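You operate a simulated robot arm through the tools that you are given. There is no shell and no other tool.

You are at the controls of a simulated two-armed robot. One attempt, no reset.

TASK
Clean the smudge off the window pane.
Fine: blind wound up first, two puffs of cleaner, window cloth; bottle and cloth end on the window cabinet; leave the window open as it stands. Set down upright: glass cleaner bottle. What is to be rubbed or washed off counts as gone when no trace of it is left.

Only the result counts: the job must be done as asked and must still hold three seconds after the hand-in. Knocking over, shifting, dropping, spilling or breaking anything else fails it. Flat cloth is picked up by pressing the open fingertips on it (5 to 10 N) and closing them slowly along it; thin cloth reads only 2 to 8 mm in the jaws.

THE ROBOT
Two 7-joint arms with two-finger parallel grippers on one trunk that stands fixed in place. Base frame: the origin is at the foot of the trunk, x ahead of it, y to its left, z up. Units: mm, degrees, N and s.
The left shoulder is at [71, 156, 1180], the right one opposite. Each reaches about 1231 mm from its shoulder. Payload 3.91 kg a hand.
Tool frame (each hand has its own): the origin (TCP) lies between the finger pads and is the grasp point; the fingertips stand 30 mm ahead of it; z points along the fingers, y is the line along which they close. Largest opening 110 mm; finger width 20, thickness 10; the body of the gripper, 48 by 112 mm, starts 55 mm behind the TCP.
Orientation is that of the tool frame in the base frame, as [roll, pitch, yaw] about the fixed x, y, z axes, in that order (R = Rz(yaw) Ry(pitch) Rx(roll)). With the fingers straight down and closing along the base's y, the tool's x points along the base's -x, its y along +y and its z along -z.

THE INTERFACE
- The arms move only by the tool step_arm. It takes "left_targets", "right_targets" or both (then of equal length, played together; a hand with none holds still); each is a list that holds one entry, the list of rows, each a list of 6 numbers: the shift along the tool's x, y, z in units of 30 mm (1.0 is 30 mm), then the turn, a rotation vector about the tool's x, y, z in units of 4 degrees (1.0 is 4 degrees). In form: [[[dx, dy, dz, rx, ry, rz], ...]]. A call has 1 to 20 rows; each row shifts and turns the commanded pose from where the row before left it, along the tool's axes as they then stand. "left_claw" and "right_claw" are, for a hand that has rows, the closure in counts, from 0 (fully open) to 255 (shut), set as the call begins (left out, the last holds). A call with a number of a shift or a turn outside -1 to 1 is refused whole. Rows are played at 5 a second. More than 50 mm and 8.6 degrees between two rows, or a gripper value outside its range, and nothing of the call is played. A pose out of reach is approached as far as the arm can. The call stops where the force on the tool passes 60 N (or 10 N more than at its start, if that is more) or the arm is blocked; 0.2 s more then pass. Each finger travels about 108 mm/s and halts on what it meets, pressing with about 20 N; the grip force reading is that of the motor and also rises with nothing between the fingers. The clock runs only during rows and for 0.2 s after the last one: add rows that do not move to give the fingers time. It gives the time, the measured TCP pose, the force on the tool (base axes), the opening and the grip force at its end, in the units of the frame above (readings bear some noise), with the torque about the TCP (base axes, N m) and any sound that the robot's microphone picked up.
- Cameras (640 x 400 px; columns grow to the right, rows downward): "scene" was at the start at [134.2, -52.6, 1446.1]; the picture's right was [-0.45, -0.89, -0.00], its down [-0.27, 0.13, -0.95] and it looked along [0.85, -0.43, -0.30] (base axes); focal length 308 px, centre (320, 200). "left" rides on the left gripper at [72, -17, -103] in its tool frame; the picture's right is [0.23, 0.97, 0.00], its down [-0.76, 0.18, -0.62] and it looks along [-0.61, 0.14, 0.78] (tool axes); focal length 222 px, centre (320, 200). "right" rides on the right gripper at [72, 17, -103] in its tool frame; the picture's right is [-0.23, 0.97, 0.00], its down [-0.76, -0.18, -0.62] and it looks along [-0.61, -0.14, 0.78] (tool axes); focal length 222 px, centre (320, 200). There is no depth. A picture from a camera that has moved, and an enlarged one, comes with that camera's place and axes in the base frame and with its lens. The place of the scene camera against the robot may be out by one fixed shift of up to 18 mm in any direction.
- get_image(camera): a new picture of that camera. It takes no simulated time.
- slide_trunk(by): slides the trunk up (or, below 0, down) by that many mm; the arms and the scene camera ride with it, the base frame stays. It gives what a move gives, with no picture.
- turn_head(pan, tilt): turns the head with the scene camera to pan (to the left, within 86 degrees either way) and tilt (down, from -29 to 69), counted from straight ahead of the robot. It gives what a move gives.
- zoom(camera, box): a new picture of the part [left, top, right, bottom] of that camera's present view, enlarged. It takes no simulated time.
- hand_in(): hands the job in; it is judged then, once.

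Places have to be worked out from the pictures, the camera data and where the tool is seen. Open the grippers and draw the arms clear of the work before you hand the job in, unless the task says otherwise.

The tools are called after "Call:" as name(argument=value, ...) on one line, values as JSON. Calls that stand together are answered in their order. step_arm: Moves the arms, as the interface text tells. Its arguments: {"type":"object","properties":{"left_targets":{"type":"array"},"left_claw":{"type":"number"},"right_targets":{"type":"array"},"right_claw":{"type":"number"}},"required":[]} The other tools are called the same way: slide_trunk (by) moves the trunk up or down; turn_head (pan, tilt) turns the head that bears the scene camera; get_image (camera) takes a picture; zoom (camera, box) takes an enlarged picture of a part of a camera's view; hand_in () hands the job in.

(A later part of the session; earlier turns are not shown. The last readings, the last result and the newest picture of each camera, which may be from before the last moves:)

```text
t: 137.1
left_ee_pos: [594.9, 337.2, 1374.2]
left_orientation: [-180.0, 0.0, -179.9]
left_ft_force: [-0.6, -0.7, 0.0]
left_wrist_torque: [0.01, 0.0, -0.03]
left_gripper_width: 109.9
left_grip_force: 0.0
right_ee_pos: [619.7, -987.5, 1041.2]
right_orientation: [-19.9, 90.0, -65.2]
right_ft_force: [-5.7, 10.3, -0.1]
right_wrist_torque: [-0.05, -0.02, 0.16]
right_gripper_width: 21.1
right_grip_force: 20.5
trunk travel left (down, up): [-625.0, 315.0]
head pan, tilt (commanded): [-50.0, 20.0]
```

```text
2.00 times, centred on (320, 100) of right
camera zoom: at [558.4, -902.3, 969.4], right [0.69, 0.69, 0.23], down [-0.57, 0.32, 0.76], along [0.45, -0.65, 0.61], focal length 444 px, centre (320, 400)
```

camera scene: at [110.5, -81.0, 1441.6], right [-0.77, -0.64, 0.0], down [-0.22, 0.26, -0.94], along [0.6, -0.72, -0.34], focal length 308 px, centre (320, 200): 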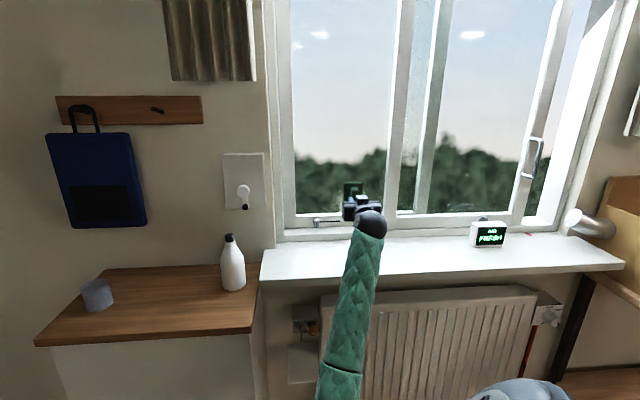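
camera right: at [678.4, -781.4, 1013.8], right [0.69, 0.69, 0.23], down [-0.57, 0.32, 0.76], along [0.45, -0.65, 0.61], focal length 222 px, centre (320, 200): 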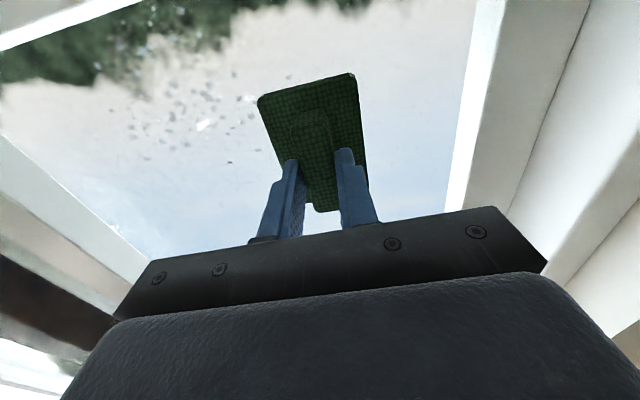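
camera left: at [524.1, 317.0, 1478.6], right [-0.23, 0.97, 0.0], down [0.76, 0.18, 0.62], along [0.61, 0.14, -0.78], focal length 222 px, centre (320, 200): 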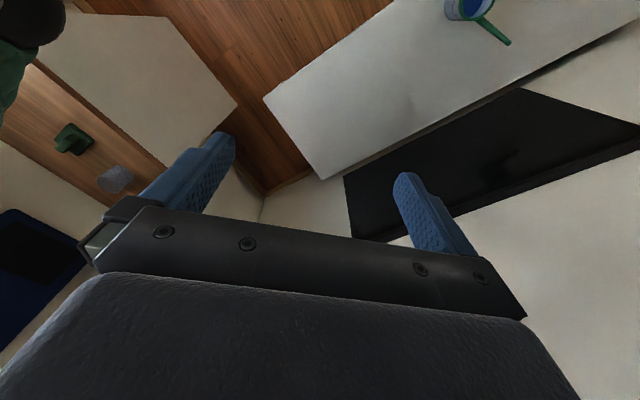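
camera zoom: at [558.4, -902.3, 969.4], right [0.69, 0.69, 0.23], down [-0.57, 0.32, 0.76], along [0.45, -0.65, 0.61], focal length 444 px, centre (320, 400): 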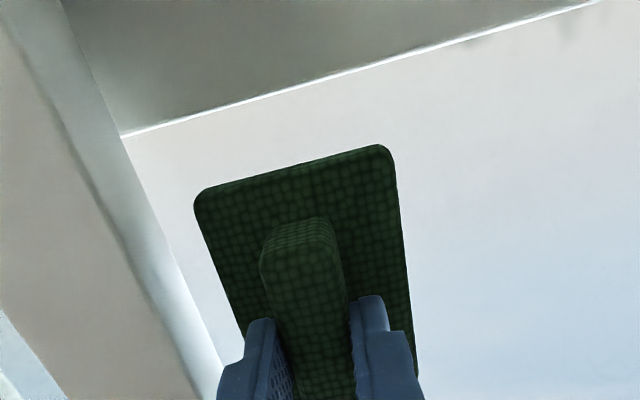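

The swept area now looks clean. I go on with passes higher up to remove stray droplets: back at z 1075, then over at z 1110.

Call:
step_arm(right_targets=[[[-0.55, 0, 0, 0, 0, 0], [-0.55, 0, 0, 0, 0, 0], [0, 0.667, 0, 0, 0, 0], [0, 0.667, 0, 0, 0, 0], [0, 0.667, 0, 0, 0, 0], [0, 0.667, 0, 0, 0, 0], [0, 0.667, 0, 0, 0, 0], [0, 0.667, 0, 0, 0, 0], [0, 0.667, 0, 0, 0, 0], [0, 0.667, 0, 0, 0, 0], [0, 0.667, 0, 0, 0, 0], [0, 0, 0, 0, 0, 0]]])

Call:
zoom(camera="scene", box=[280, 140, 420, 240])

Call:
step_arm(right_targets=[[[-0.6, 0, 0, 0, 0, 0], [-0.6, 0, 0, 0, 0, 0], [0, -0.667, 0, 0, 0, 0], [0, -0.667, 0, 0, 0, 0], [0, -0.667, 0, 0, 0, 0], [0, -0.667, 0, 0, 0, 0], [0, -0.667, 0, 0, 0, 0], [0, -0.667, 0, 0, 0, 0], [0, -0.667, 0, 0, 0, 0], [0, -0.667, 0, 0, 0, 0], [0, -0.667, 0, 0, 0, 0], [0, 0, 0, 0, 0, 0]]])

Call:
zoom(camera="scene", box=[280, 140, 420, 240])

```text
t: 139.7
left_ee_pos: [593.9, 336.2, 1375.8]
left_orientation: [-180.0, 0.1, -179.8]
left_ft_force: [-0.3, 0.5, 0.2]
left_wrist_torque: [0.03, 0.01, 0.0]
left_gripper_width: 109.8
left_grip_force: 0.0
right_ee_pos: [747.8, -860.9, 1073.3]
right_orientation: [15.5, 89.8, -29.7]
right_ft_force: [-8.9, 7.3, -1.8]
right_wrist_torque: [0.02, 0.02, 0.05]
right_gripper_width: 21.1
right_grip_force: 20.0
trunk travel left (down, up): [-625.0, 315.0]
head pan, tilt (commanded): [-50.0, 20.0]
```

```text
4.00 times, centred on (350, 190) of scene
camera zoom: at [109.5, -81.3, 1441.7], right [-0.77, -0.64, 0.0], down [-0.22, 0.26, -0.94], along [0.6, -0.72, -0.34], focal length 1234 px, centre (200, 240)
```

zoom: 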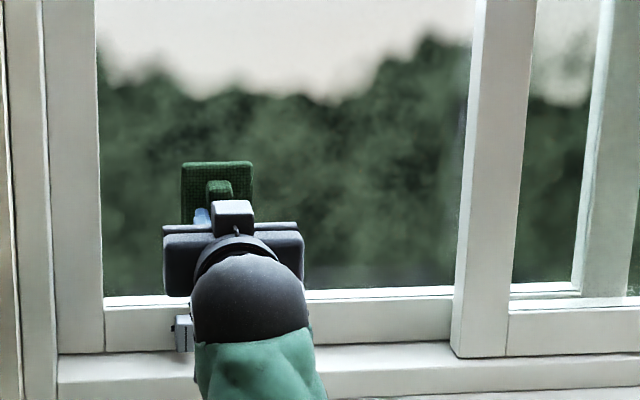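

```text
t: 142.3
left_ee_pos: [596.3, 335.3, 1375.1]
left_orientation: [-180.0, 0.0, -179.8]
left_ft_force: [0.4, 0.0, -0.1]
left_wrist_torque: [-0.04, 0.0, -0.03]
left_gripper_width: 110.0
left_grip_force: 0.2
right_ee_pos: [619.9, -987.8, 1109.3]
right_orientation: [174.9, 90.0, 129.8]
right_ft_force: [0.2, 0.2, -0.3]
right_wrist_torque: [-0.01, 0.01, -0.04]
right_gripper_width: 21.5
right_grip_force: 19.8
trunk travel left (down, up): [-625.0, 315.0]
head pan, tilt (commanded): [-50.0, 20.0]
```

```text
4.00 times, centred on (350, 190) of scene
camera zoom: at [110.9, -81.6, 1441.5], right [-0.77, -0.64, 0.0], down [-0.22, 0.26, -0.94], along [0.6, -0.72, -0.34], focal length 1234 px, centre (200, 240)
```

zoom: 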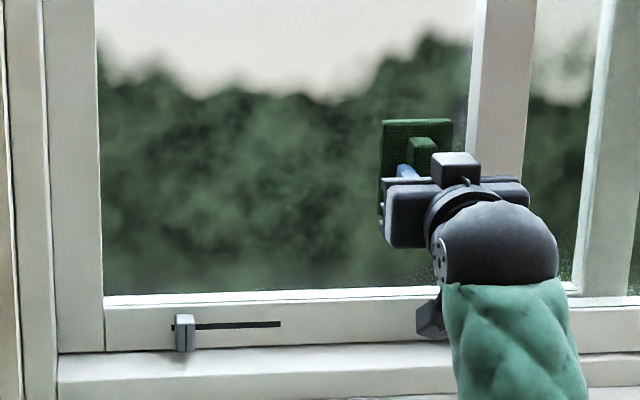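

From here the pane looks clean except maybe faint specks near the lower right. I back off 150 mm and pitch the hand down so the wrist camera can inspect the pane closely.

Call:
step_arm(right_targets=[[[0, 0, -0.5, 0, 0, 0], [-0.3, 0.3, -0.9, 0, 0, 0], [-0.3, 0.5, -0.9, 0, 0, 0], [-0.3, 0.5, -0.9, 0, 0, 0], [-0.3, 0.5, -0.9, 0, 0, 0], [-0.3, 0.5, -0.9, 0, 0, 0], [0, 0, 0, 0, 1, 0], [0, 0, 0, 0, 1, 0], [0, 0, 0, 0, 1, 0], [0, 0, 0, 0, 1, 0], [0, 0, 0, 0, 1, 0], [0, 0, 0, 0, 1, 0], [0, 0, 0, 0, 1, 0], [0, 0, 0, 0, 1, 0], [0, 0, 0, 0, 1, 0], [0, 0, 0, 0, 0, 0]]])

Call:
get_image(camera="right")

Call:
zoom(camera="scene", box=[280, 120, 420, 240])

```text
t: 145.7
left_ee_pos: [595.2, 335.0, 1375.2]
left_orientation: [-180.0, 0.0, -179.8]
left_ft_force: [0.5, -0.4, 0.7]
left_wrist_torque: [0.0, 0.0, 0.01]
left_gripper_width: 110.1
left_grip_force: 0.0
right_ee_pos: [564.3, -833.6, 1155.1]
right_orientation: [-180.0, 54.0, 134.6]
right_ft_force: [0.0, 0.1, -0.1]
right_wrist_torque: [-0.03, 0.02, 0.01]
right_gripper_width: 21.0
right_grip_force: 20.2
trunk travel left (down, up): [-625.0, 315.0]
head pan, tilt (commanded): [-50.0, 20.0]
```

```text
taken
camera right: at [485.9, -731.2, 1157.0], right [0.79, 0.59, 0.18], down [-0.17, -0.09, 0.98], along [0.6, -0.8, 0.03], focal length 222 px, centre (320, 200)
```

right: 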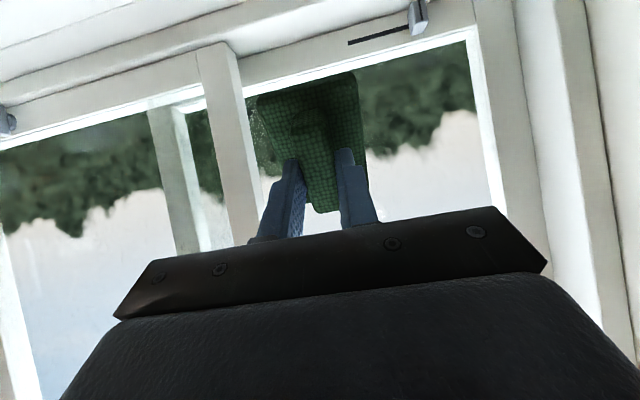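

```text
3.33 times, centred on (350, 180) of scene
camera zoom: at [110.4, -81.8, 1441.6], right [-0.77, -0.64, 0.0], down [-0.22, 0.26, -0.94], along [0.6, -0.72, -0.34], focal length 1028 px, centre (220, 267)
```

zoom: 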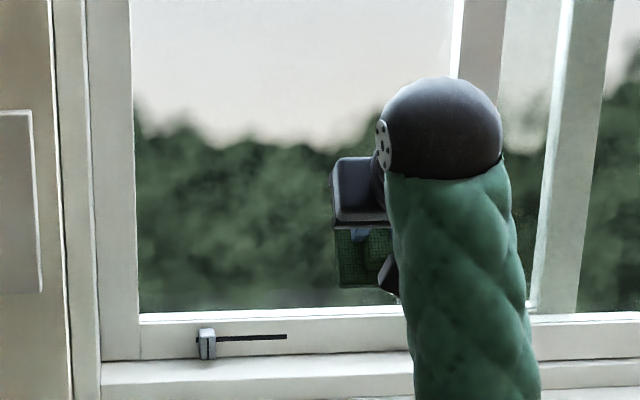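

The pad hides part of the view. I zoom in beside it and then shift the hand 150 mm to the left along the wall for a free view.

Call:
zoom(camera="right", box=[200, 60, 300, 160])

Call:
step_arm(right_targets=[[[0, 1, 0, 0, 0, 0], [0, 1, 0, 0, 0, 0], [0, 1, 0, 0, 0, 0], [0, 1, 0, 0, 0, 0], [0, 1, 0, 0, 0, 0], [0, 0, 0, 0, 0, 0]]])

Call:
get_image(camera="right")

Call:
zoom(camera="right", box=[100, 80, 300, 205])

Call:
zoom(camera="scene", box=[320, 150, 420, 230])

```text
4.00 times, centred on (250, 110) of right
camera zoom: at [485.9, -731.2, 1157.0], right [0.79, 0.59, 0.18], down [-0.17, -0.09, 0.98], along [0.6, -0.8, 0.03], focal length 888 px, centre (600, 560)
```

zoom: 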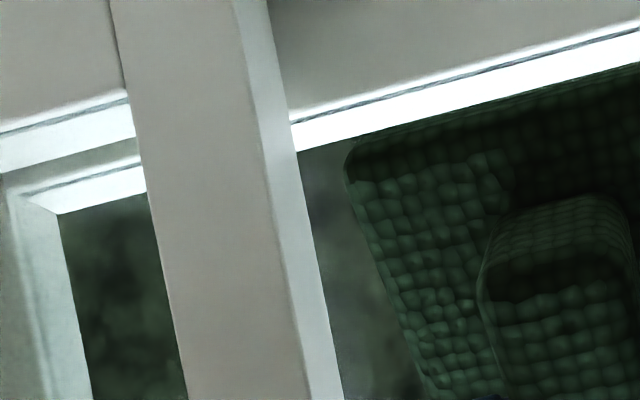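

```text
t: 147.1
left_ee_pos: [595.0, 334.7, 1374.9]
left_orientation: [180.0, 0.0, -179.7]
left_ft_force: [0.4, -0.2, 0.1]
left_wrist_torque: [0.03, 0.0, -0.02]
left_gripper_width: 109.9
left_grip_force: 0.0
right_ee_pos: [669.6, -728.1, 1155.5]
right_orientation: [179.9, 54.1, 134.7]
right_ft_force: [0.0, 0.3, -0.7]
right_wrist_torque: [0.03, 0.02, 0.0]
right_gripper_width: 21.1
right_grip_force: 19.8
trunk travel left (down, up): [-625.0, 315.0]
head pan, tilt (commanded): [-50.0, 20.0]
```

```text
taken
camera right: at [593.1, -626.1, 1157.7], right [0.79, 0.59, 0.18], down [-0.17, -0.08, 0.98], along [0.6, -0.8, 0.03], focal length 222 px, centre (320, 200)
```

right: 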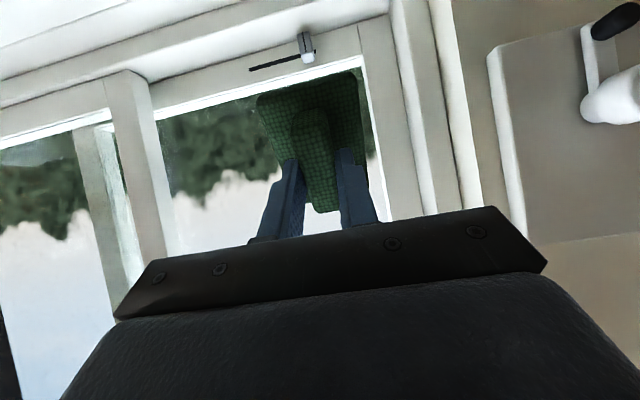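

```text
3.20 times, centred on (200, 142) of right
camera zoom: at [593.1, -626.1, 1157.7], right [0.79, 0.59, 0.18], down [-0.17, -0.08, 0.98], along [0.6, -0.8, 0.03], focal length 711 px, centre (704, 384)
```

zoom: 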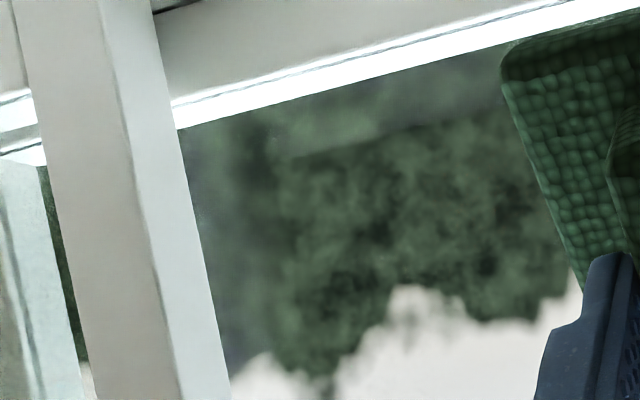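

```text
5.00 times, centred on (370, 190) of scene
camera zoom: at [110.1, -82.3, 1441.6], right [-0.77, -0.64, 0.0], down [-0.22, 0.26, -0.94], along [0.6, -0.72, -0.34], focal length 1542 px, centre (70, 250)
```

zoom: 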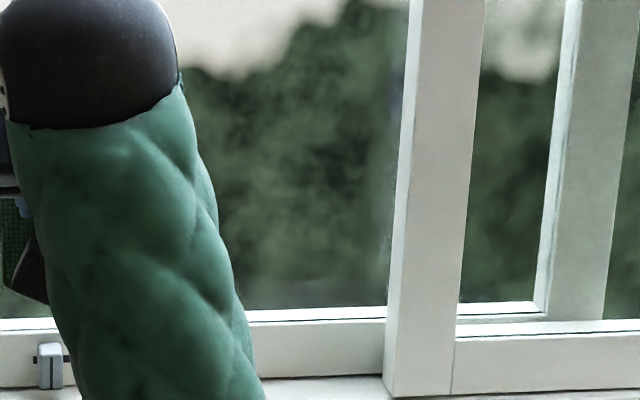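

The glass at the smudge's place looks clear from here. I move another 180 mm left so that the head camera has a free look at the whole pane.

Call:
step_arm(right_targets=[[[0, 1, 0, 0, 0, 0], [0, 1, 0, 0, 0, 0], [0, 1, 0, 0, 0, 0], [0, 1, 0, 0, 0, 0], [0, 1, 0, 0, 0, 0], [0, 1, 0, 0, 0, 0], [0, 0, 0, 0, 0, 0]]])

Call:
get_image(camera="scene")

Call:
zoom(camera="scene", box=[290, 150, 400, 230])

Call:
zoom(camera="scene", box=[330, 180, 400, 224])

```text
t: 148.7
left_ee_pos: [592.8, 334.1, 1376.1]
left_orientation: [179.7, 0.1, -179.8]
left_ft_force: [-0.8, -0.4, 0.1]
left_wrist_torque: [-0.01, -0.02, 0.01]
left_gripper_width: 110.0
left_grip_force: 0.0
right_ee_pos: [795.4, -602.0, 1155.1]
right_orientation: [179.8, 54.1, 134.5]
right_ft_force: [-19.5, -9.0, -0.9]
right_wrist_torque: [-0.18, 0.54, -0.83]
right_gripper_width: 22.1
right_grip_force: 20.6
trunk travel left (down, up): [-625.0, 315.0]
head pan, tilt (commanded): [-50.0, 20.0]
```

```text
taken
camera scene: at [108.0, -83.5, 1441.7], right [-0.77, -0.64, 0.0], down [-0.22, 0.26, -0.94], along [0.6, -0.72, -0.34], focal length 308 px, centre (320, 200)
```

scene: 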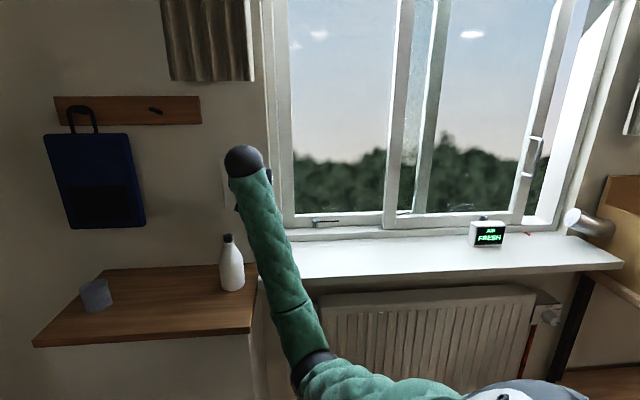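

```text
5.00 times, centred on (345, 190) of scene
camera zoom: at [108.0, -83.5, 1441.7], right [-0.77, -0.64, 0.0], down [-0.22, 0.26, -0.94], along [0.6, -0.72, -0.34], focal length 1542 px, centre (195, 250)
```

zoom: 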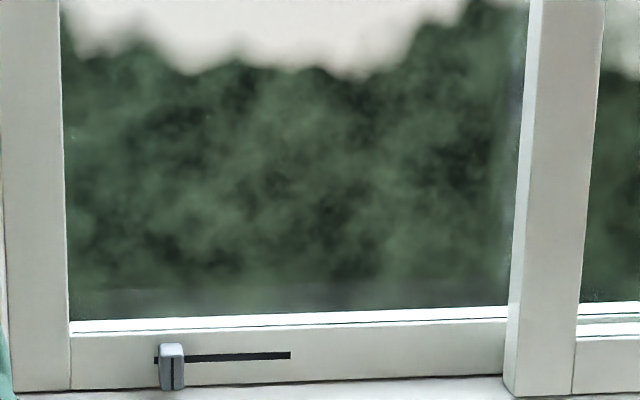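

```text
9.09 times, centred on (365, 202) of scene
camera zoom: at [108.0, -83.5, 1441.7], right [-0.77, -0.64, 0.0], down [-0.22, 0.26, -0.94], along [0.6, -0.72, -0.34], focal length 2804 px, centre (-89, 182)
```

zoom: 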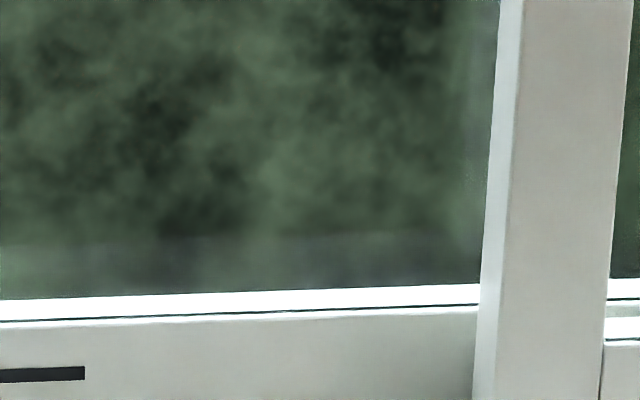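

The pane looks clean. But the hand reads 20 N sideways: the pad has bumped the crank hub at u 167. I back off to the right at once, then draw away from the wall.

Call:
step_arm(right_targets=[[[0, -0.7, 0, 0, 0, 0], [0, -0.7, 0, 0, 0, 0], [0.3, 0, -0.4, 0, 0, 0], [0.5, 0, -0.7, 0, 0, 0], [0.5, 0, -0.7, 0, 0, 0], [0.5, 0, -0.7, 0, 0, 0], [0, 0, 0, 0, 0, 0]]])

Call:
get_image(camera="right")

Call:
get_image(camera="scene")

Call:
zoom(camera="scene", box=[200, 130, 300, 230])

```text
t: 150.3
left_ee_pos: [595.4, 335.4, 1374.5]
left_orientation: [-180.0, 0.0, -179.8]
left_ft_force: [1.1, -0.7, 0.8]
left_wrist_torque: [0.02, 0.01, -0.02]
left_gripper_width: 109.7
left_grip_force: 0.0
right_ee_pos: [702.0, -563.6, 1155.7]
right_orientation: [180.0, 54.1, 134.7]
right_ft_force: [0.9, -0.3, -0.6]
right_wrist_torque: [0.05, 0.03, -0.02]
right_gripper_width: 20.9
right_grip_force: 20.3
trunk travel left (down, up): [-625.0, 315.0]
head pan, tilt (commanded): [-50.0, 20.0]
```

```text
taken
camera right: at [625.9, -462.7, 1157.5], right [0.79, 0.59, 0.18], down [-0.17, -0.08, 0.98], along [0.6, -0.8, 0.03], focal length 222 px, centre (320, 200)
```

right: 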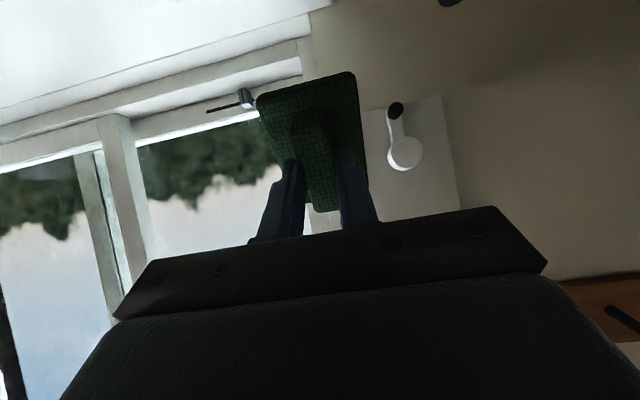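

```text
taken
camera scene: at [110.8, -82.3, 1441.5], right [-0.77, -0.64, 0.0], down [-0.22, 0.26, -0.94], along [0.6, -0.72, -0.34], focal length 308 px, centre (320, 200)
```

scene: 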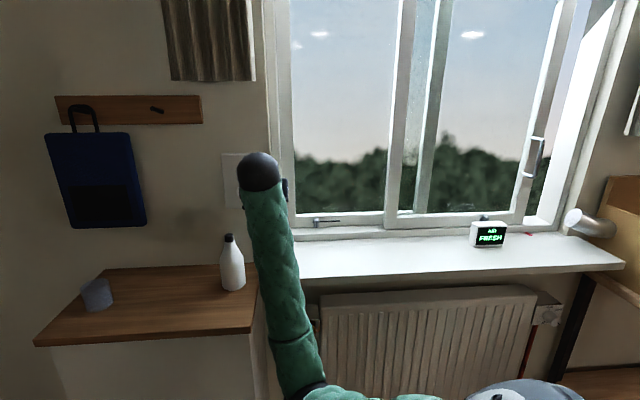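

```text
4.00 times, centred on (250, 180) of scene
camera zoom: at [110.8, -82.3, 1441.5], right [-0.77, -0.64, 0.0], down [-0.22, 0.26, -0.94], along [0.6, -0.72, -0.34], focal length 1234 px, centre (600, 280)
```

zoom: 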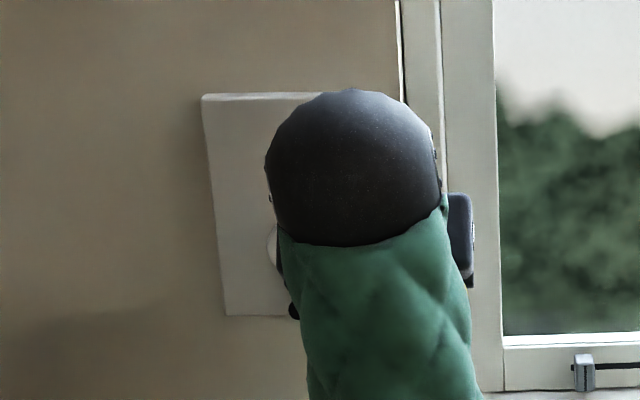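

The crank is as before (knob at bottom, blind at its stop) and the cloth is still held well. I check the pane once more at high zoom for stray droplets before putting the cloth down.

Call:
zoom(camera="scene", box=[290, 120, 350, 160])

Call:
zoom(camera="scene", box=[290, 155, 350, 195])

Call:
zoom(camera="scene", box=[340, 155, 400, 195])

Call:
zoom(camera="scene", box=[290, 185, 350, 225])

Call:
zoom(camera="scene", box=[340, 185, 400, 225])

```text
10.00 times, centred on (320, 140) of scene
camera zoom: at [110.8, -82.3, 1441.5], right [-0.77, -0.64, 0.0], down [-0.22, 0.26, -0.94], along [0.6, -0.72, -0.34], focal length 3084 px, centre (320, 800)
```

zoom: 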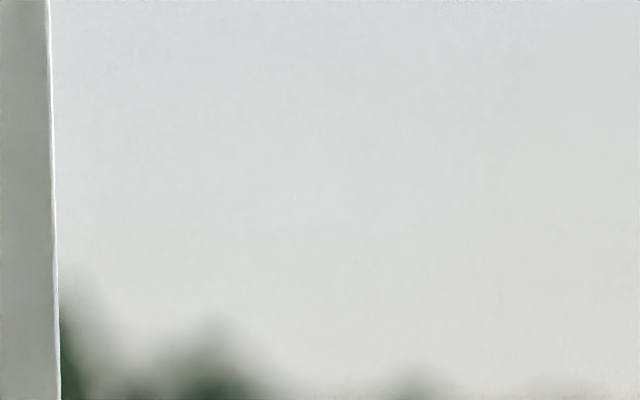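

```text
10.00 times, centred on (320, 175) of scene
camera zoom: at [110.8, -82.3, 1441.5], right [-0.77, -0.64, 0.0], down [-0.22, 0.26, -0.94], along [0.6, -0.72, -0.34], focal length 3084 px, centre (320, 450)
```

zoom: 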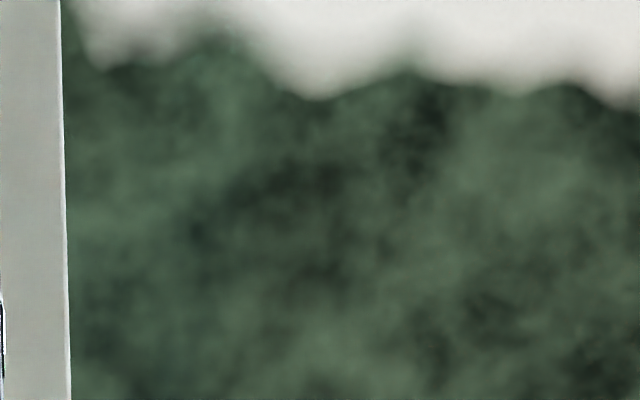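

```text
10.00 times, centred on (370, 175) of scene
camera zoom: at [110.8, -82.3, 1441.5], right [-0.77, -0.64, 0.0], down [-0.22, 0.26, -0.94], along [0.6, -0.72, -0.34], focal length 3084 px, centre (-180, 450)
```

zoom: 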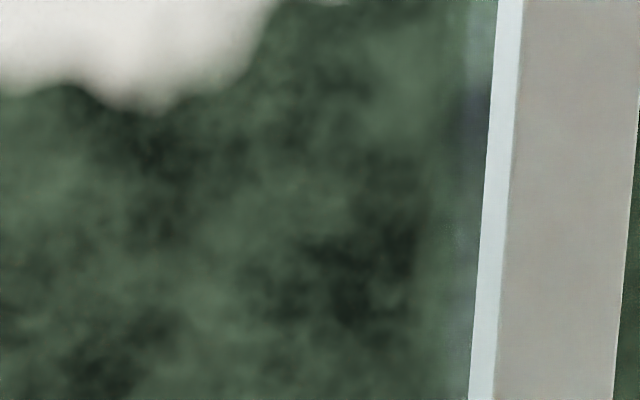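

```text
10.00 times, centred on (320, 205) of scene
camera zoom: at [110.8, -82.3, 1441.5], right [-0.77, -0.64, 0.0], down [-0.22, 0.26, -0.94], along [0.6, -0.72, -0.34], focal length 3084 px, centre (320, 150)
```

zoom: 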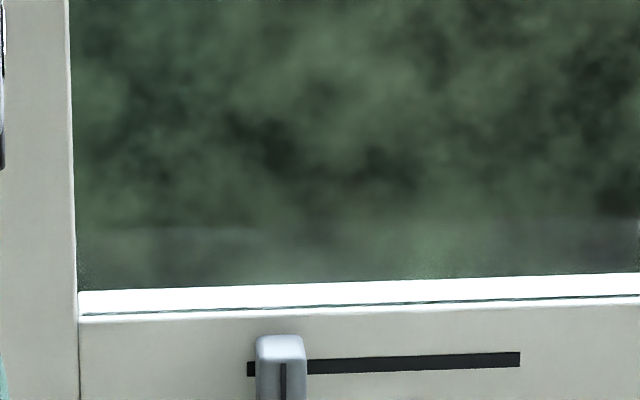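

```text
10.00 times, centred on (370, 205) of scene
camera zoom: at [110.8, -82.3, 1441.5], right [-0.77, -0.64, 0.0], down [-0.22, 0.26, -0.94], along [0.6, -0.72, -0.34], focal length 3084 px, centre (-180, 150)
```

zoom: 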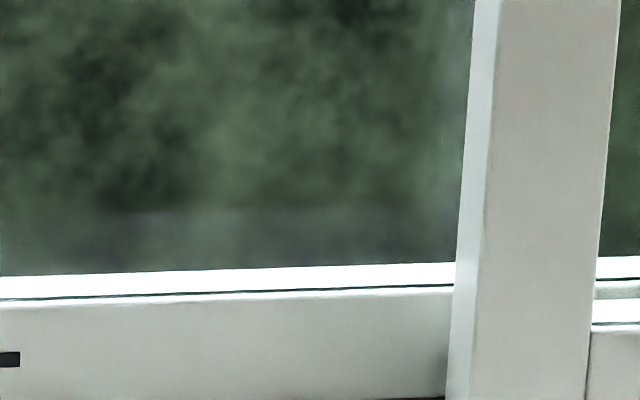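

The pane shows no trace at 10× zoom. To be safe about any invisible remainder, I'll do one more firm pass over the spot; I bring the cloth back in front of the pane, facing it.

Call:
step_arm(right_targets=[[[0, -0.733, 0, 0, -1, 0], [0, -0.733, 0, 0, -1, 0], [0, -0.733, 0, 0, -1, 0], [0, -0.733, 0, 0, -1, 0], [0, -0.733, 0, 0, -1, 0], [0, -0.733, 0, 0, -1, 0], [0, -0.733, 0, 0, -1, 0], [0, -0.733, 0, 0, -1, 0], [0, -0.733, 0, 0, -0.975, 0], [0.32, 0, 0.95, 0, 0, 0], [0.32, 0, 0.95, 0, 0, 0], [0.32, 0, 0.95, 0, 0, 0], [0.32, 0, 0.95, 0, 0, 0], [0.32, 0, 0.95, 0, 0, 0], [0.32, 0, 0.95, 0, 0, 0], [0.32, 0, 0.95, 0, 0, 0], [0, 0, 0, 0, 0, 0]]])

Call:
get_image(camera="right")

```text
t: 153.9
left_ee_pos: [594.8, 335.9, 1375.1]
left_orientation: [179.9, 0.1, -179.9]
left_ft_force: [-0.2, 0.6, 0.2]
left_wrist_torque: [-0.01, -0.01, 0.01]
left_gripper_width: 109.9
left_grip_force: 0.1
right_ee_pos: [702.6, -845.1, 1087.4]
right_orientation: [167.4, 89.9, 122.3]
right_ft_force: [-0.1, -0.5, 0.1]
right_wrist_torque: [0.0, 0.0, 0.01]
right_gripper_width: 21.2
right_grip_force: 19.9
trunk travel left (down, up): [-625.0, 315.0]
head pan, tilt (commanded): [-50.0, 20.0]
```

```text
taken
camera right: at [641.2, -760.2, 1015.6], right [0.69, 0.69, 0.23], down [-0.56, 0.32, 0.76], along [0.45, -0.66, 0.61], focal length 222 px, centre (320, 200)
```

right: 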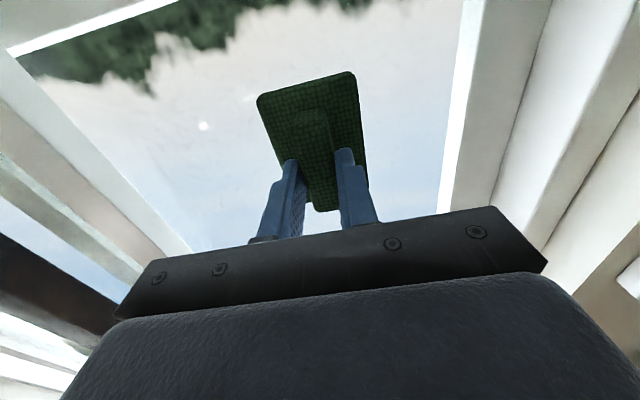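

The glass looks clear from below as well. I bring the cloth to the pane again and feel for the contact.

Call:
step_arm(right_targets=[[[0, 0, 0.6, 0, 0, 0], [0, 0, 0.6, 0, 0, 0], [0, 0, 0.12, 0, 0, 0], [0, 0, 0, 0, 0, 0]]])

Call:
step_arm(right_targets=[[[0, 0, 0.05, 0, 0, 0], [0, 0, 0, 0, 0, 0], [0, 0, 0, 0, 0, 0]]])

```text
t: 154.9
left_ee_pos: [594.9, 335.5, 1375.3]
left_orientation: [179.9, -0.1, -179.8]
left_ft_force: [-1.2, 0.0, -0.3]
left_wrist_torque: [-0.01, -0.03, 0.0]
left_gripper_width: 110.0
left_grip_force: 0.1
right_ee_pos: [730.9, -874.3, 1087.6]
right_orientation: [161.8, 89.9, 116.6]
right_ft_force: [0.1, 0.6, -0.5]
right_wrist_torque: [0.03, 0.0, 0.02]
right_gripper_width: 21.2
right_grip_force: 20.0
trunk travel left (down, up): [-625.0, 315.0]
head pan, tilt (commanded): [-50.0, 20.0]
```

```text
t: 155.7
left_ee_pos: [595.7, 334.6, 1374.8]
left_orientation: [179.9, 0.1, -179.9]
left_ft_force: [0.5, -0.2, 0.2]
left_wrist_torque: [-0.02, 0.0, -0.02]
left_gripper_width: 109.8
left_grip_force: 0.1
right_ee_pos: [730.8, -874.6, 1087.1]
right_orientation: [163.0, 89.9, 117.7]
right_ft_force: [-1.7, 2.5, -1.0]
right_wrist_torque: [-0.06, -0.05, 0.07]
right_gripper_width: 21.4
right_grip_force: 20.0
trunk travel left (down, up): [-625.0, 315.0]
head pan, tilt (commanded): [-50.0, 20.0]
```

Contact found. I press to a firm force and wipe in three overlapping passes from the top of the former smudge down to its bottom.

Call:
step_arm(right_targets=[[[0, 0, 0.06, 0, 0, 0], [0, -0.9, 0, 0, 0, 0], [0, -0.9, 0, 0, 0, 0], [0, -0.9, 0, 0, 0, 0], [0, -0.9, 0, 0, 0, 0], [0, -0.9, 0, 0, 0, 0], [0, -0.9, 0, 0, 0, 0], [0.75, 0, 0, 0, 0, 0], [0, 0.9, 0, 0, 0, 0], [0, 0.9, 0, 0, 0, 0], [0, 0.9, 0, 0, 0, 0], [0, 0.9, 0, 0, 0, 0], [0, 0.9, 0, 0, 0, 0], [0, 0.9, 0, 0, 0, 0], [0, 0, 0, 0, 0, 0]]])

Call:
step_arm(right_targets=[[[0.4, 0, 0.02, 0, 0, 0], [0.38, 0, 0.01, 0, 0, 0], [0, -0.9, 0, 0, 0, 0], [0, -0.9, 0, 0, 0, 0], [0, -0.9, 0, 0, 0, 0], [0, -0.9, 0, 0, 0, 0], [0, -0.9, 0, 0, 0, 0], [0, -0.9, 0, 0, 0, 0], [0, 0.9, 0, 0, 0, 0], [0, 0.9, 0, 0, 0, 0], [0, 0.9, 0, 0, 0, 0], [0, 0.9, 0, 0, 0, 0], [0, 0.9, 0, 0, 0, 0], [0, 0, 0, 0, 0, 0]]])

Call:
zoom(camera="scene", box=[280, 140, 420, 240])

```text
t: 158.9
left_ee_pos: [593.5, 335.2, 1376.6]
left_orientation: [180.0, 0.1, -179.8]
left_ft_force: [-0.3, -0.2, 0.3]
left_wrist_torque: [-0.03, -0.04, 0.03]
left_gripper_width: 110.1
left_grip_force: 0.1
right_ee_pos: [731.9, -875.7, 1066.3]
right_orientation: [-72.0, 90.0, -117.1]
right_ft_force: [-11.9, 9.5, -1.9]
right_wrist_torque: [0.01, -0.04, 0.0]
right_gripper_width: 21.1
right_grip_force: 19.9
trunk travel left (down, up): [-625.0, 315.0]
head pan, tilt (commanded): [-50.0, 20.0]
```

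```text
t: 161.9
left_ee_pos: [593.5, 337.5, 1375.5]
left_orientation: [180.0, 0.1, -179.8]
left_ft_force: [-1.0, -0.7, 0.1]
left_wrist_torque: [0.03, -0.02, 0.0]
left_gripper_width: 110.1
left_grip_force: 0.1
right_ee_pos: [712.1, -895.3, 1043.4]
right_orientation: [66.5, 89.9, 21.3]
right_ft_force: [-18.2, 11.5, -1.3]
right_wrist_torque: [0.05, 0.01, -0.1]
right_gripper_width: 21.0
right_grip_force: 19.8
trunk travel left (down, up): [-625.0, 315.0]
head pan, tilt (commanded): [-50.0, 20.0]
```

```text
4.00 times, centred on (350, 190) of scene
camera zoom: at [108.5, -81.0, 1441.8], right [-0.77, -0.64, 0.0], down [-0.22, 0.26, -0.94], along [0.6, -0.72, -0.34], focal length 1234 px, centre (200, 240)
```

zoom: 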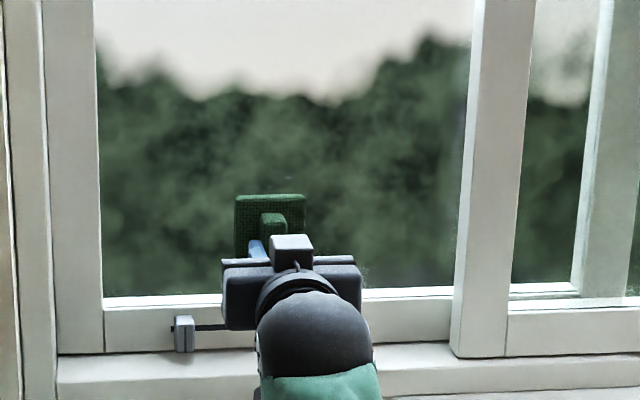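

Still clean. A last pass higher up, around z 1125, for any stray mist there.

Call:
step_arm(right_targets=[[[-0.95, 0, 0, 0, 0, 0], [-0.95, 0, 0, 0, 0, 0], [-0.9, 0, 0.02, 0, 0, 0], [0, -0.9, 0, 0, 0, 0], [0, -0.9, 0, 0, 0, 0], [0, -0.9, 0, 0, 0, 0], [0, -0.9, 0, 0, 0, 0], [0, -0.9, 0, 0, 0, 0], [0, 0.9, 0.01, 0, 0, 0], [0, 0.9, 0, 0, 0, 0], [0, 0.9, 0, 0, 0, 0], [0, 0.9, 0, 0, 0, 0], [0, 0.9, 0, 0, 0, 0], [0, 0.9, 0, 0, 0, 0], [0, 0.9, 0, 0, 0, 0], [0, 0.9, 0, 0, 0, 0], [0, 0, 0, 0, 0, 0]]])

Call:
zoom(camera="scene", box=[280, 140, 420, 240])

Call:
zoom(camera="right", box=[0, 0, 280, 175])

```text
t: 165.5
left_ee_pos: [594.4, 336.7, 1376.1]
left_orientation: [179.9, -0.1, -179.9]
left_ft_force: [-0.2, 0.3, 0.2]
left_wrist_torque: [0.0, -0.02, -0.03]
left_gripper_width: 110.1
left_grip_force: 0.1
right_ee_pos: [772.9, -838.3, 1124.7]
right_orientation: [-35.2, 90.0, -80.4]
right_ft_force: [-7.1, 8.7, -2.3]
right_wrist_torque: [0.01, -0.03, 0.08]
right_gripper_width: 21.1
right_grip_force: 19.4
trunk travel left (down, up): [-625.0, 315.0]
head pan, tilt (commanded): [-50.0, 20.0]
```

```text
4.00 times, centred on (350, 190) of scene
camera zoom: at [109.6, -81.4, 1441.6], right [-0.77, -0.64, 0.0], down [-0.22, 0.26, -0.94], along [0.6, -0.72, -0.34], focal length 1234 px, centre (200, 240)
```

zoom: 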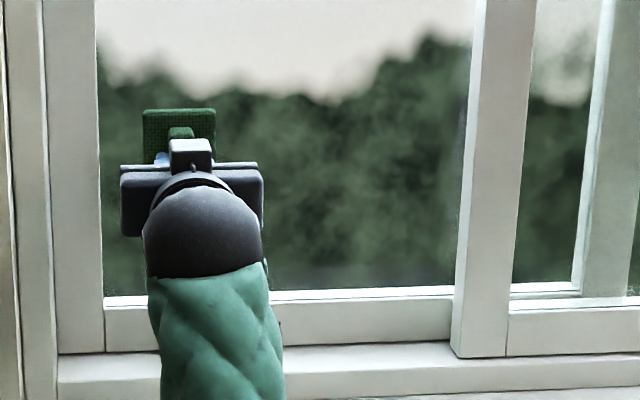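

```text
2.29 times, centred on (140, 88) of right
camera zoom: at [711.8, -752.5, 1053.7], right [0.69, 0.69, 0.23], down [-0.57, 0.32, 0.76], along [0.45, -0.66, 0.61], focal length 508 px, centre (731, 457)
```

zoom: 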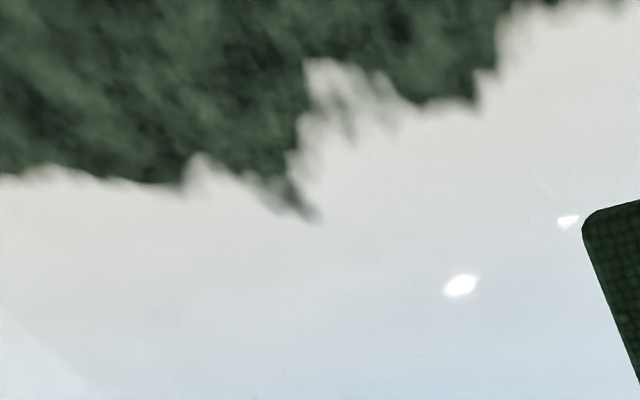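

The pane is clean everywhere I can see. I draw the cloth 240 mm back from the window and a little up.

Call:
step_arm(right_targets=[[[0, 0, -0.5, 0, 0, 0], [0, 0, -1, 0, 0, 0], [-0.2, 0, -1, 0, 0, 0], [-0.2, 0, -1, 0, 0, 0], [-0.2, 0, -1, 0, 0, 0], [-0.2, 0, -1, 0, 0, 0], [-0.2, 0, -1, 0, 0, 0], [-0.2, 0, -1, 0, 0, 0], [0, 0, -0.5, 0, 0, 0], [0, 0, 0, 0, 0, 0]]])

Call:
step_arm(right_targets=[[[0, 0, 0, 0, 1, 0], [0, 0, 0, 0, 1, 0], [0, 0, 0, 0, 1, 0], [0, 0, 0, 0, 1, 0], [0, 0, 0, 0, 1, 0], [0, 0, 0, 0, 1, 0], [0, 0, 0, 0, 1, 0], [0, 0, 0, 0, 1, 0], [0, 0, 0, 0, 1, 0], [0, 0, 0, 0, 1, 0], [0, 0, 0, 0, 1, 0], [0, 0, 0, 0, 1, 0], [0, 0, 0, 0, 1, 0], [0, 0, 0, 0, 1, 0], [0, 0, 0, 0, 1, 0], [0, 0, 0, 0, 1, 0], [0, 0, 0, 0, 1, 0], [0, 0, 0, 0, 1, 0], [0, 0, 0, 0, 1, 0], [0, 0, 0, 0, 1, 0]]])

Call:
get_image(camera="scene")

```text
t: 167.7
left_ee_pos: [595.9, 335.0, 1374.2]
left_orientation: [180.0, 0.0, -179.7]
left_ft_force: [-0.6, -0.1, -0.3]
left_wrist_torque: [0.02, 0.01, 0.01]
left_gripper_width: 110.2
left_grip_force: 0.0
right_ee_pos: [602.5, -669.8, 1162.3]
right_orientation: [170.6, 89.8, 125.4]
right_ft_force: [0.1, -0.8, -0.5]
right_wrist_torque: [0.0, -0.01, -0.03]
right_gripper_width: 21.2
right_grip_force: 20.9
trunk travel left (down, up): [-625.0, 315.0]
head pan, tilt (commanded): [-50.0, 20.0]
```

```text
t: 171.9
left_ee_pos: [595.6, 336.4, 1375.0]
left_orientation: [-180.0, 0.0, -179.8]
left_ft_force: [0.4, -0.1, 0.1]
left_wrist_torque: [0.01, -0.03, 0.02]
left_gripper_width: 110.3
left_grip_force: 0.0
right_ee_pos: [602.8, -669.2, 1161.3]
right_orientation: [180.0, 9.9, 134.8]
right_ft_force: [0.4, 0.6, -0.6]
right_wrist_torque: [0.0, -0.02, -0.01]
right_gripper_width: 21.3
right_grip_force: 19.8
trunk travel left (down, up): [-625.0, 315.0]
head pan, tilt (commanded): [-50.0, 20.0]
```

```text
taken
camera scene: at [110.6, -81.5, 1441.5], right [-0.77, -0.64, 0.0], down [-0.22, 0.26, -0.94], along [0.6, -0.72, -0.34], focal length 308 px, centre (320, 200)
```

scene: 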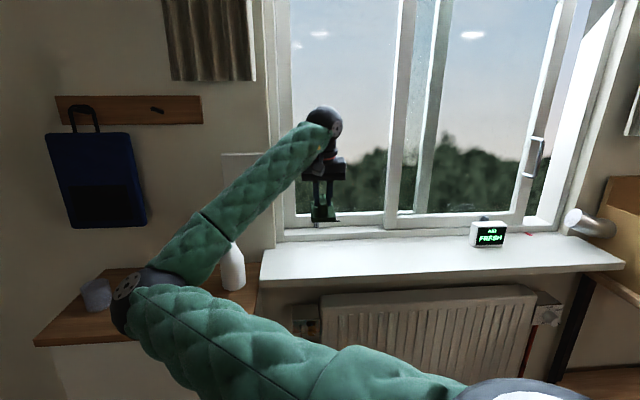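

Hand is back at n 899. I finish levelling the cloth and carry it along the wall back to its old place over the cabinet.

Call:
step_arm(right_targets=[[[0, 0, 0, 0, 1, 0], [0, 0, 0, 0, 1, 0], [0, 0, 0, 0, 0.475, 0], [0, 0.97, 0, 0, 0, 0], [0, 0.97, 0, 0, 0, 0], [0, 0.97, 0, 0, 0, 0], [0, 0.97, 0, 0, 0, 0], [0, 0.97, 0, 0, 0, 0], [0, 0.97, 0, 0, 0, 0], [0, 0.97, 0, 0, 0, 0], [0, 0.97, 0, 0, 0, 0], [0, 0.97, 0, 0, 0, 0], [0, 0.97, 0, 0, 0, 0], [0, 0.97, 0, 0, 0, 0], [0, 0.97, 0, 0, 0, 0], [0, 0.97, 0, 0, 0, 0], [0, 0.97, 0, 0, 0, 0], [0, 0.97, 0, 0, 0, 0], [0, 0.97, 0, 0, 0, 0], [0, 0, 0, 0, 0, 0]]])

Call:
turn_head(pan=-35, tilt=25)

Call:
get_image(camera="scene")

Call:
get_image(camera="right")

```text
t: 176.1
left_ee_pos: [594.6, 336.3, 1374.6]
left_orientation: [-179.9, 0.0, -179.8]
left_ft_force: [-0.3, 0.4, -0.6]
left_wrist_torque: [0.01, 0.0, 0.01]
left_gripper_width: 109.9
left_grip_force: 0.2
right_ee_pos: [937.4, -344.9, 1161.6]
right_orientation: [179.9, 0.1, 134.7]
right_ft_force: [-0.4, 0.8, -0.1]
right_wrist_torque: [-0.08, 0.01, 0.0]
right_gripper_width: 21.1
right_grip_force: 19.9
right hand out of reach, approached as far as the arm can: row 17
trunk travel left (down, up): [-625.0, 315.0]
head pan, tilt (commanded): [-50.0, 20.0]
```

```text
t: 176.8
left_ee_pos: [595.6, 336.4, 1374.5]
left_orientation: [-180.0, 0.0, -179.7]
left_ft_force: [-0.2, 0.0, 0.8]
left_wrist_torque: [0.0, -0.05, 0.03]
left_gripper_width: 109.8
left_grip_force: 0.1
right_ee_pos: [937.1, -343.7, 1162.3]
right_orientation: [180.0, 0.0, 134.7]
right_ft_force: [0.4, 0.3, 0.3]
right_wrist_torque: [0.02, 0.02, 0.0]
right_gripper_width: 21.0
right_grip_force: 19.9
trunk travel left (down, up): [-625.0, 315.0]
head pan, tilt (commanded): [-35.0, 25.0]
```

```text
taken
camera scene: at [126.5, -63.0, 1433.5], right [-0.57, -0.82, 0.0], down [-0.35, 0.24, -0.91], along [0.74, -0.52, -0.42], focal length 308 px, centre (320, 200)
```

scene: 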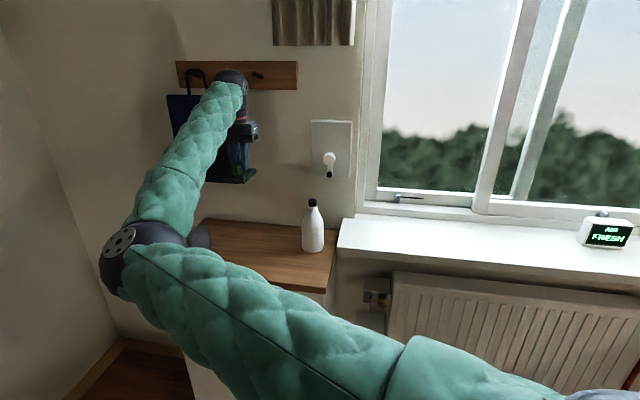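

```text
taken
camera right: at [898.9, -280.3, 1265.3], right [0.85, 0.52, 0.0], down [0.41, -0.67, 0.62], along [0.33, -0.53, -0.78], focal length 222 px, centre (320, 200)
```

right: 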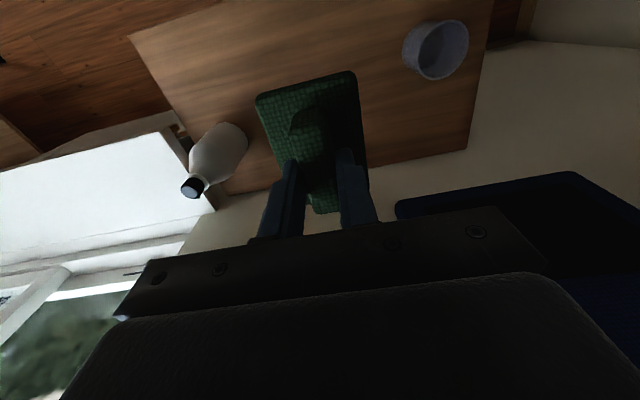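

Cloth is above a free spot between cup and bottle. I lower it 228 mm and then feel for the cabinet top.

Call:
step_arm(right_targets=[[[0, 0, 0.95, 0, 0, 0], [0, 0, 0.95, 0, 0, 0], [0, 0, 0.95, 0, 0, 0], [0, 0, 0.95, 0, 0, 0], [0, 0, 0.95, 0, 0, 0], [0, 0, 0.95, 0, 0, 0], [0, 0, 0.95, 0, 0, 0], [0, 0, 0.95, 0, 0, 0], [0, 0, 0, 0, 0, 0]]])

Call:
get_image(camera="right")

Call:
step_arm(right_targets=[[[0, 0, 0.2, 0, 0, 0], [0, 0, 0.15, 0, 0, 0], [0, 0, 0, 0, 0, 0]]])

```text
t: 178.8
left_ee_pos: [595.4, 336.0, 1375.1]
left_orientation: [180.0, 0.0, -179.8]
left_ft_force: [-0.1, -0.3, 0.5]
left_wrist_torque: [-0.01, -0.01, 0.03]
left_gripper_width: 109.8
left_grip_force: 0.0
right_ee_pos: [937.6, -345.2, 934.4]
right_orientation: [179.9, 0.2, 134.8]
right_ft_force: [-0.6, 0.2, -1.4]
right_wrist_torque: [0.02, -0.02, 0.0]
right_gripper_width: 20.7
right_grip_force: 20.2
trunk travel left (down, up): [-625.0, 315.0]
head pan, tilt (commanded): [-35.0, 25.0]
```

```text
taken
camera right: at [897.5, -280.6, 1037.8], right [0.85, 0.52, 0.0], down [0.41, -0.67, 0.62], along [0.33, -0.53, -0.78], focal length 222 px, centre (320, 200)
```

right: 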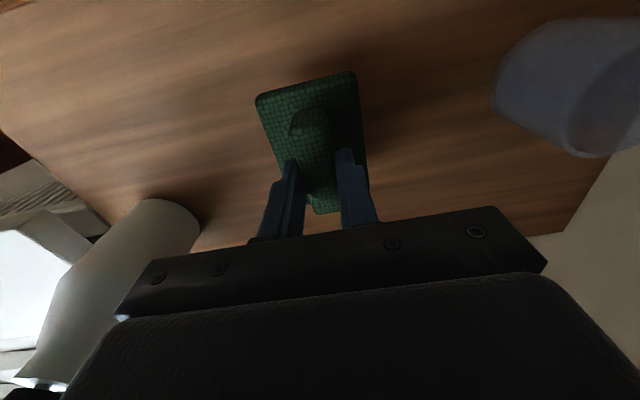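

```text
t: 179.6
left_ee_pos: [595.9, 335.9, 1374.6]
left_orientation: [179.9, 0.0, -179.8]
left_ft_force: [-0.7, 0.2, 0.3]
left_wrist_torque: [0.0, -0.03, -0.01]
left_gripper_width: 110.1
left_grip_force: 0.0
right_ee_pos: [937.9, -345.6, 923.5]
right_orientation: [-179.9, 0.1, 134.7]
right_ft_force: [0.1, -0.8, -0.9]
right_wrist_torque: [0.01, -0.01, 0.0]
right_gripper_width: 21.2
right_grip_force: 19.6
trunk travel left (down, up): [-625.0, 315.0]
head pan, tilt (commanded): [-35.0, 25.0]
```

Not down yet. I go on in 2–3 mm steps until the cabinet carries the cloth.

Call:
step_arm(right_targets=[[[0, 0, 0.08, 0, 0, 0], [0, 0, 0.06, 0, 0, 0], [0, 0, 0, 0, 0, 0]]])

Call:
step_arm(right_targets=[[[0, 0, 0.06, 0, 0, 0], [0, 0, 0.04, 0, 0, 0], [0, 0, 0, 0, 0, 0]]])

```text
t: 180.4
left_ee_pos: [596.1, 335.7, 1374.5]
left_orientation: [-180.0, 0.0, -179.7]
left_ft_force: [-0.8, -0.3, 0.6]
left_wrist_torque: [-0.01, 0.01, -0.03]
left_gripper_width: 110.2
left_grip_force: 0.0
right_ee_pos: [936.6, -343.5, 918.7]
right_orientation: [-179.9, 0.0, 134.9]
right_ft_force: [-0.5, -0.1, 0.0]
right_wrist_torque: [0.02, -0.03, 0.0]
right_gripper_width: 21.2
right_grip_force: 20.0
trunk travel left (down, up): [-625.0, 315.0]
head pan, tilt (commanded): [-35.0, 25.0]
```

```text
t: 181.2
left_ee_pos: [596.3, 335.9, 1374.2]
left_orientation: [-179.9, -0.1, -179.8]
left_ft_force: [0.2, 0.3, -0.8]
left_wrist_torque: [0.04, 0.0, 0.01]
left_gripper_width: 110.0
left_grip_force: 0.1
right_ee_pos: [936.8, -344.7, 916.5]
right_orientation: [-180.0, 0.0, 134.8]
right_ft_force: [-0.3, 0.0, -0.3]
right_wrist_torque: [-0.01, 0.02, 0.03]
right_gripper_width: 21.2
right_grip_force: 19.7
trunk travel left (down, up): [-625.0, 315.0]
head pan, tilt (commanded): [-35.0, 25.0]
```

Call:
step_arm(right_targets=[[[0, 0, 0.05, 0, 0, 0], [0, 0, 0, 0, 0, 0]]])

Call:
step_arm(right_targets=[[[0, 0, 0.05, 0, 0, 0], [0, 0, 0, 0, 0, 0]]])

Call:
zoom(camera="scene", box=[160, 130, 360, 290])

```text
t: 181.8
left_ee_pos: [594.8, 336.0, 1375.1]
left_orientation: [-179.9, 0.0, -179.8]
left_ft_force: [0.2, 0.3, -0.1]
left_wrist_torque: [-0.04, 0.01, -0.03]
left_gripper_width: 109.8
left_grip_force: 0.1
right_ee_pos: [936.9, -344.9, 914.2]
right_orientation: [-180.0, 0.1, 134.8]
right_ft_force: [0.8, -0.4, -0.9]
right_wrist_torque: [0.03, -0.04, 0.02]
right_gripper_width: 21.4
right_grip_force: 19.8
trunk travel left (down, up): [-625.0, 315.0]
head pan, tilt (commanded): [-35.0, 25.0]
```

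```text
t: 182.4
left_ee_pos: [594.9, 335.2, 1374.9]
left_orientation: [-180.0, -0.1, -179.7]
left_ft_force: [-0.5, 0.4, -0.6]
left_wrist_torque: [0.01, -0.05, 0.0]
left_gripper_width: 110.1
left_grip_force: 0.0
right_ee_pos: [936.5, -344.7, 911.9]
right_orientation: [180.0, 0.1, 134.8]
right_ft_force: [-0.8, 0.1, 0.3]
right_wrist_torque: [0.0, -0.01, 0.0]
right_gripper_width: 21.1
right_grip_force: 19.7
trunk travel left (down, up): [-625.0, 315.0]
head pan, tilt (commanded): [-35.0, 25.0]
```

```text
2.50 times, centred on (260, 210) of scene
camera zoom: at [126.3, -62.9, 1433.5], right [-0.57, -0.82, 0.0], down [-0.35, 0.24, -0.91], along [0.74, -0.52, -0.42], focal length 771 px, centre (470, 175)
```

zoom: 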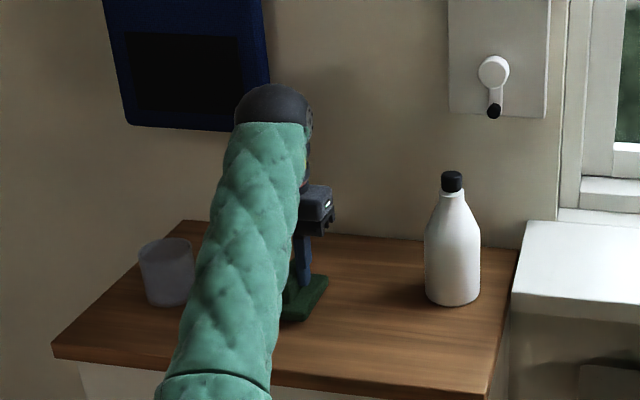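

The pad has evidently slid a few millimetres deeper into the grip while wiping; still no load. I continue downward in small steps.

Call:
step_arm(right_targets=[[[0, 0, 0.05, 0, 0, 0], [0, 0, 0, 0, 0, 0]]])

Call:
step_arm(right_targets=[[[0, 0, 0.05, 0, 0, 0], [0, 0, 0, 0, 0, 0]]])

Call:
step_arm(right_targets=[[[0, 0, 0.05, 0, 0, 0], [0, 0, 0, 0, 0, 0]]])

```text
t: 183.0
left_ee_pos: [595.6, 336.3, 1374.6]
left_orientation: [180.0, 0.0, -179.8]
left_ft_force: [1.1, 0.5, -0.4]
left_wrist_torque: [-0.03, -0.03, 0.01]
left_gripper_width: 109.9
left_grip_force: 0.0
right_ee_pos: [937.2, -345.9, 911.2]
right_orientation: [180.0, 0.1, 134.8]
right_ft_force: [-0.6, -0.3, -0.4]
right_wrist_torque: [0.01, -0.01, 0.01]
right_gripper_width: 20.9
right_grip_force: 20.1
trunk travel left (down, up): [-625.0, 315.0]
head pan, tilt (commanded): [-35.0, 25.0]
```

```text
t: 183.6
left_ee_pos: [595.6, 335.7, 1375.0]
left_orientation: [-179.9, 0.1, -179.8]
left_ft_force: [-0.3, 0.2, 0.7]
left_wrist_torque: [-0.03, -0.01, 0.0]
left_gripper_width: 110.1
left_grip_force: 0.1
right_ee_pos: [936.4, -345.3, 909.4]
right_orientation: [-179.9, 0.0, 134.7]
right_ft_force: [1.1, 0.0, -0.2]
right_wrist_torque: [-0.01, 0.01, 0.0]
right_gripper_width: 21.2
right_grip_force: 20.4
trunk travel left (down, up): [-625.0, 315.0]
head pan, tilt (commanded): [-35.0, 25.0]
```

```text
t: 184.2
left_ee_pos: [596.8, 336.4, 1374.6]
left_orientation: [-180.0, 0.1, -179.8]
left_ft_force: [0.6, -0.2, 0.1]
left_wrist_torque: [-0.04, 0.03, -0.02]
left_gripper_width: 110.2
left_grip_force: 0.0
right_ee_pos: [937.3, -345.2, 907.3]
right_orientation: [-179.9, 0.2, 134.8]
right_ft_force: [1.1, -0.7, -0.8]
right_wrist_torque: [0.0, 0.04, 0.02]
right_gripper_width: 21.1
right_grip_force: 19.8
trunk travel left (down, up): [-625.0, 315.0]
head pan, tilt (commanded): [-35.0, 25.0]
```

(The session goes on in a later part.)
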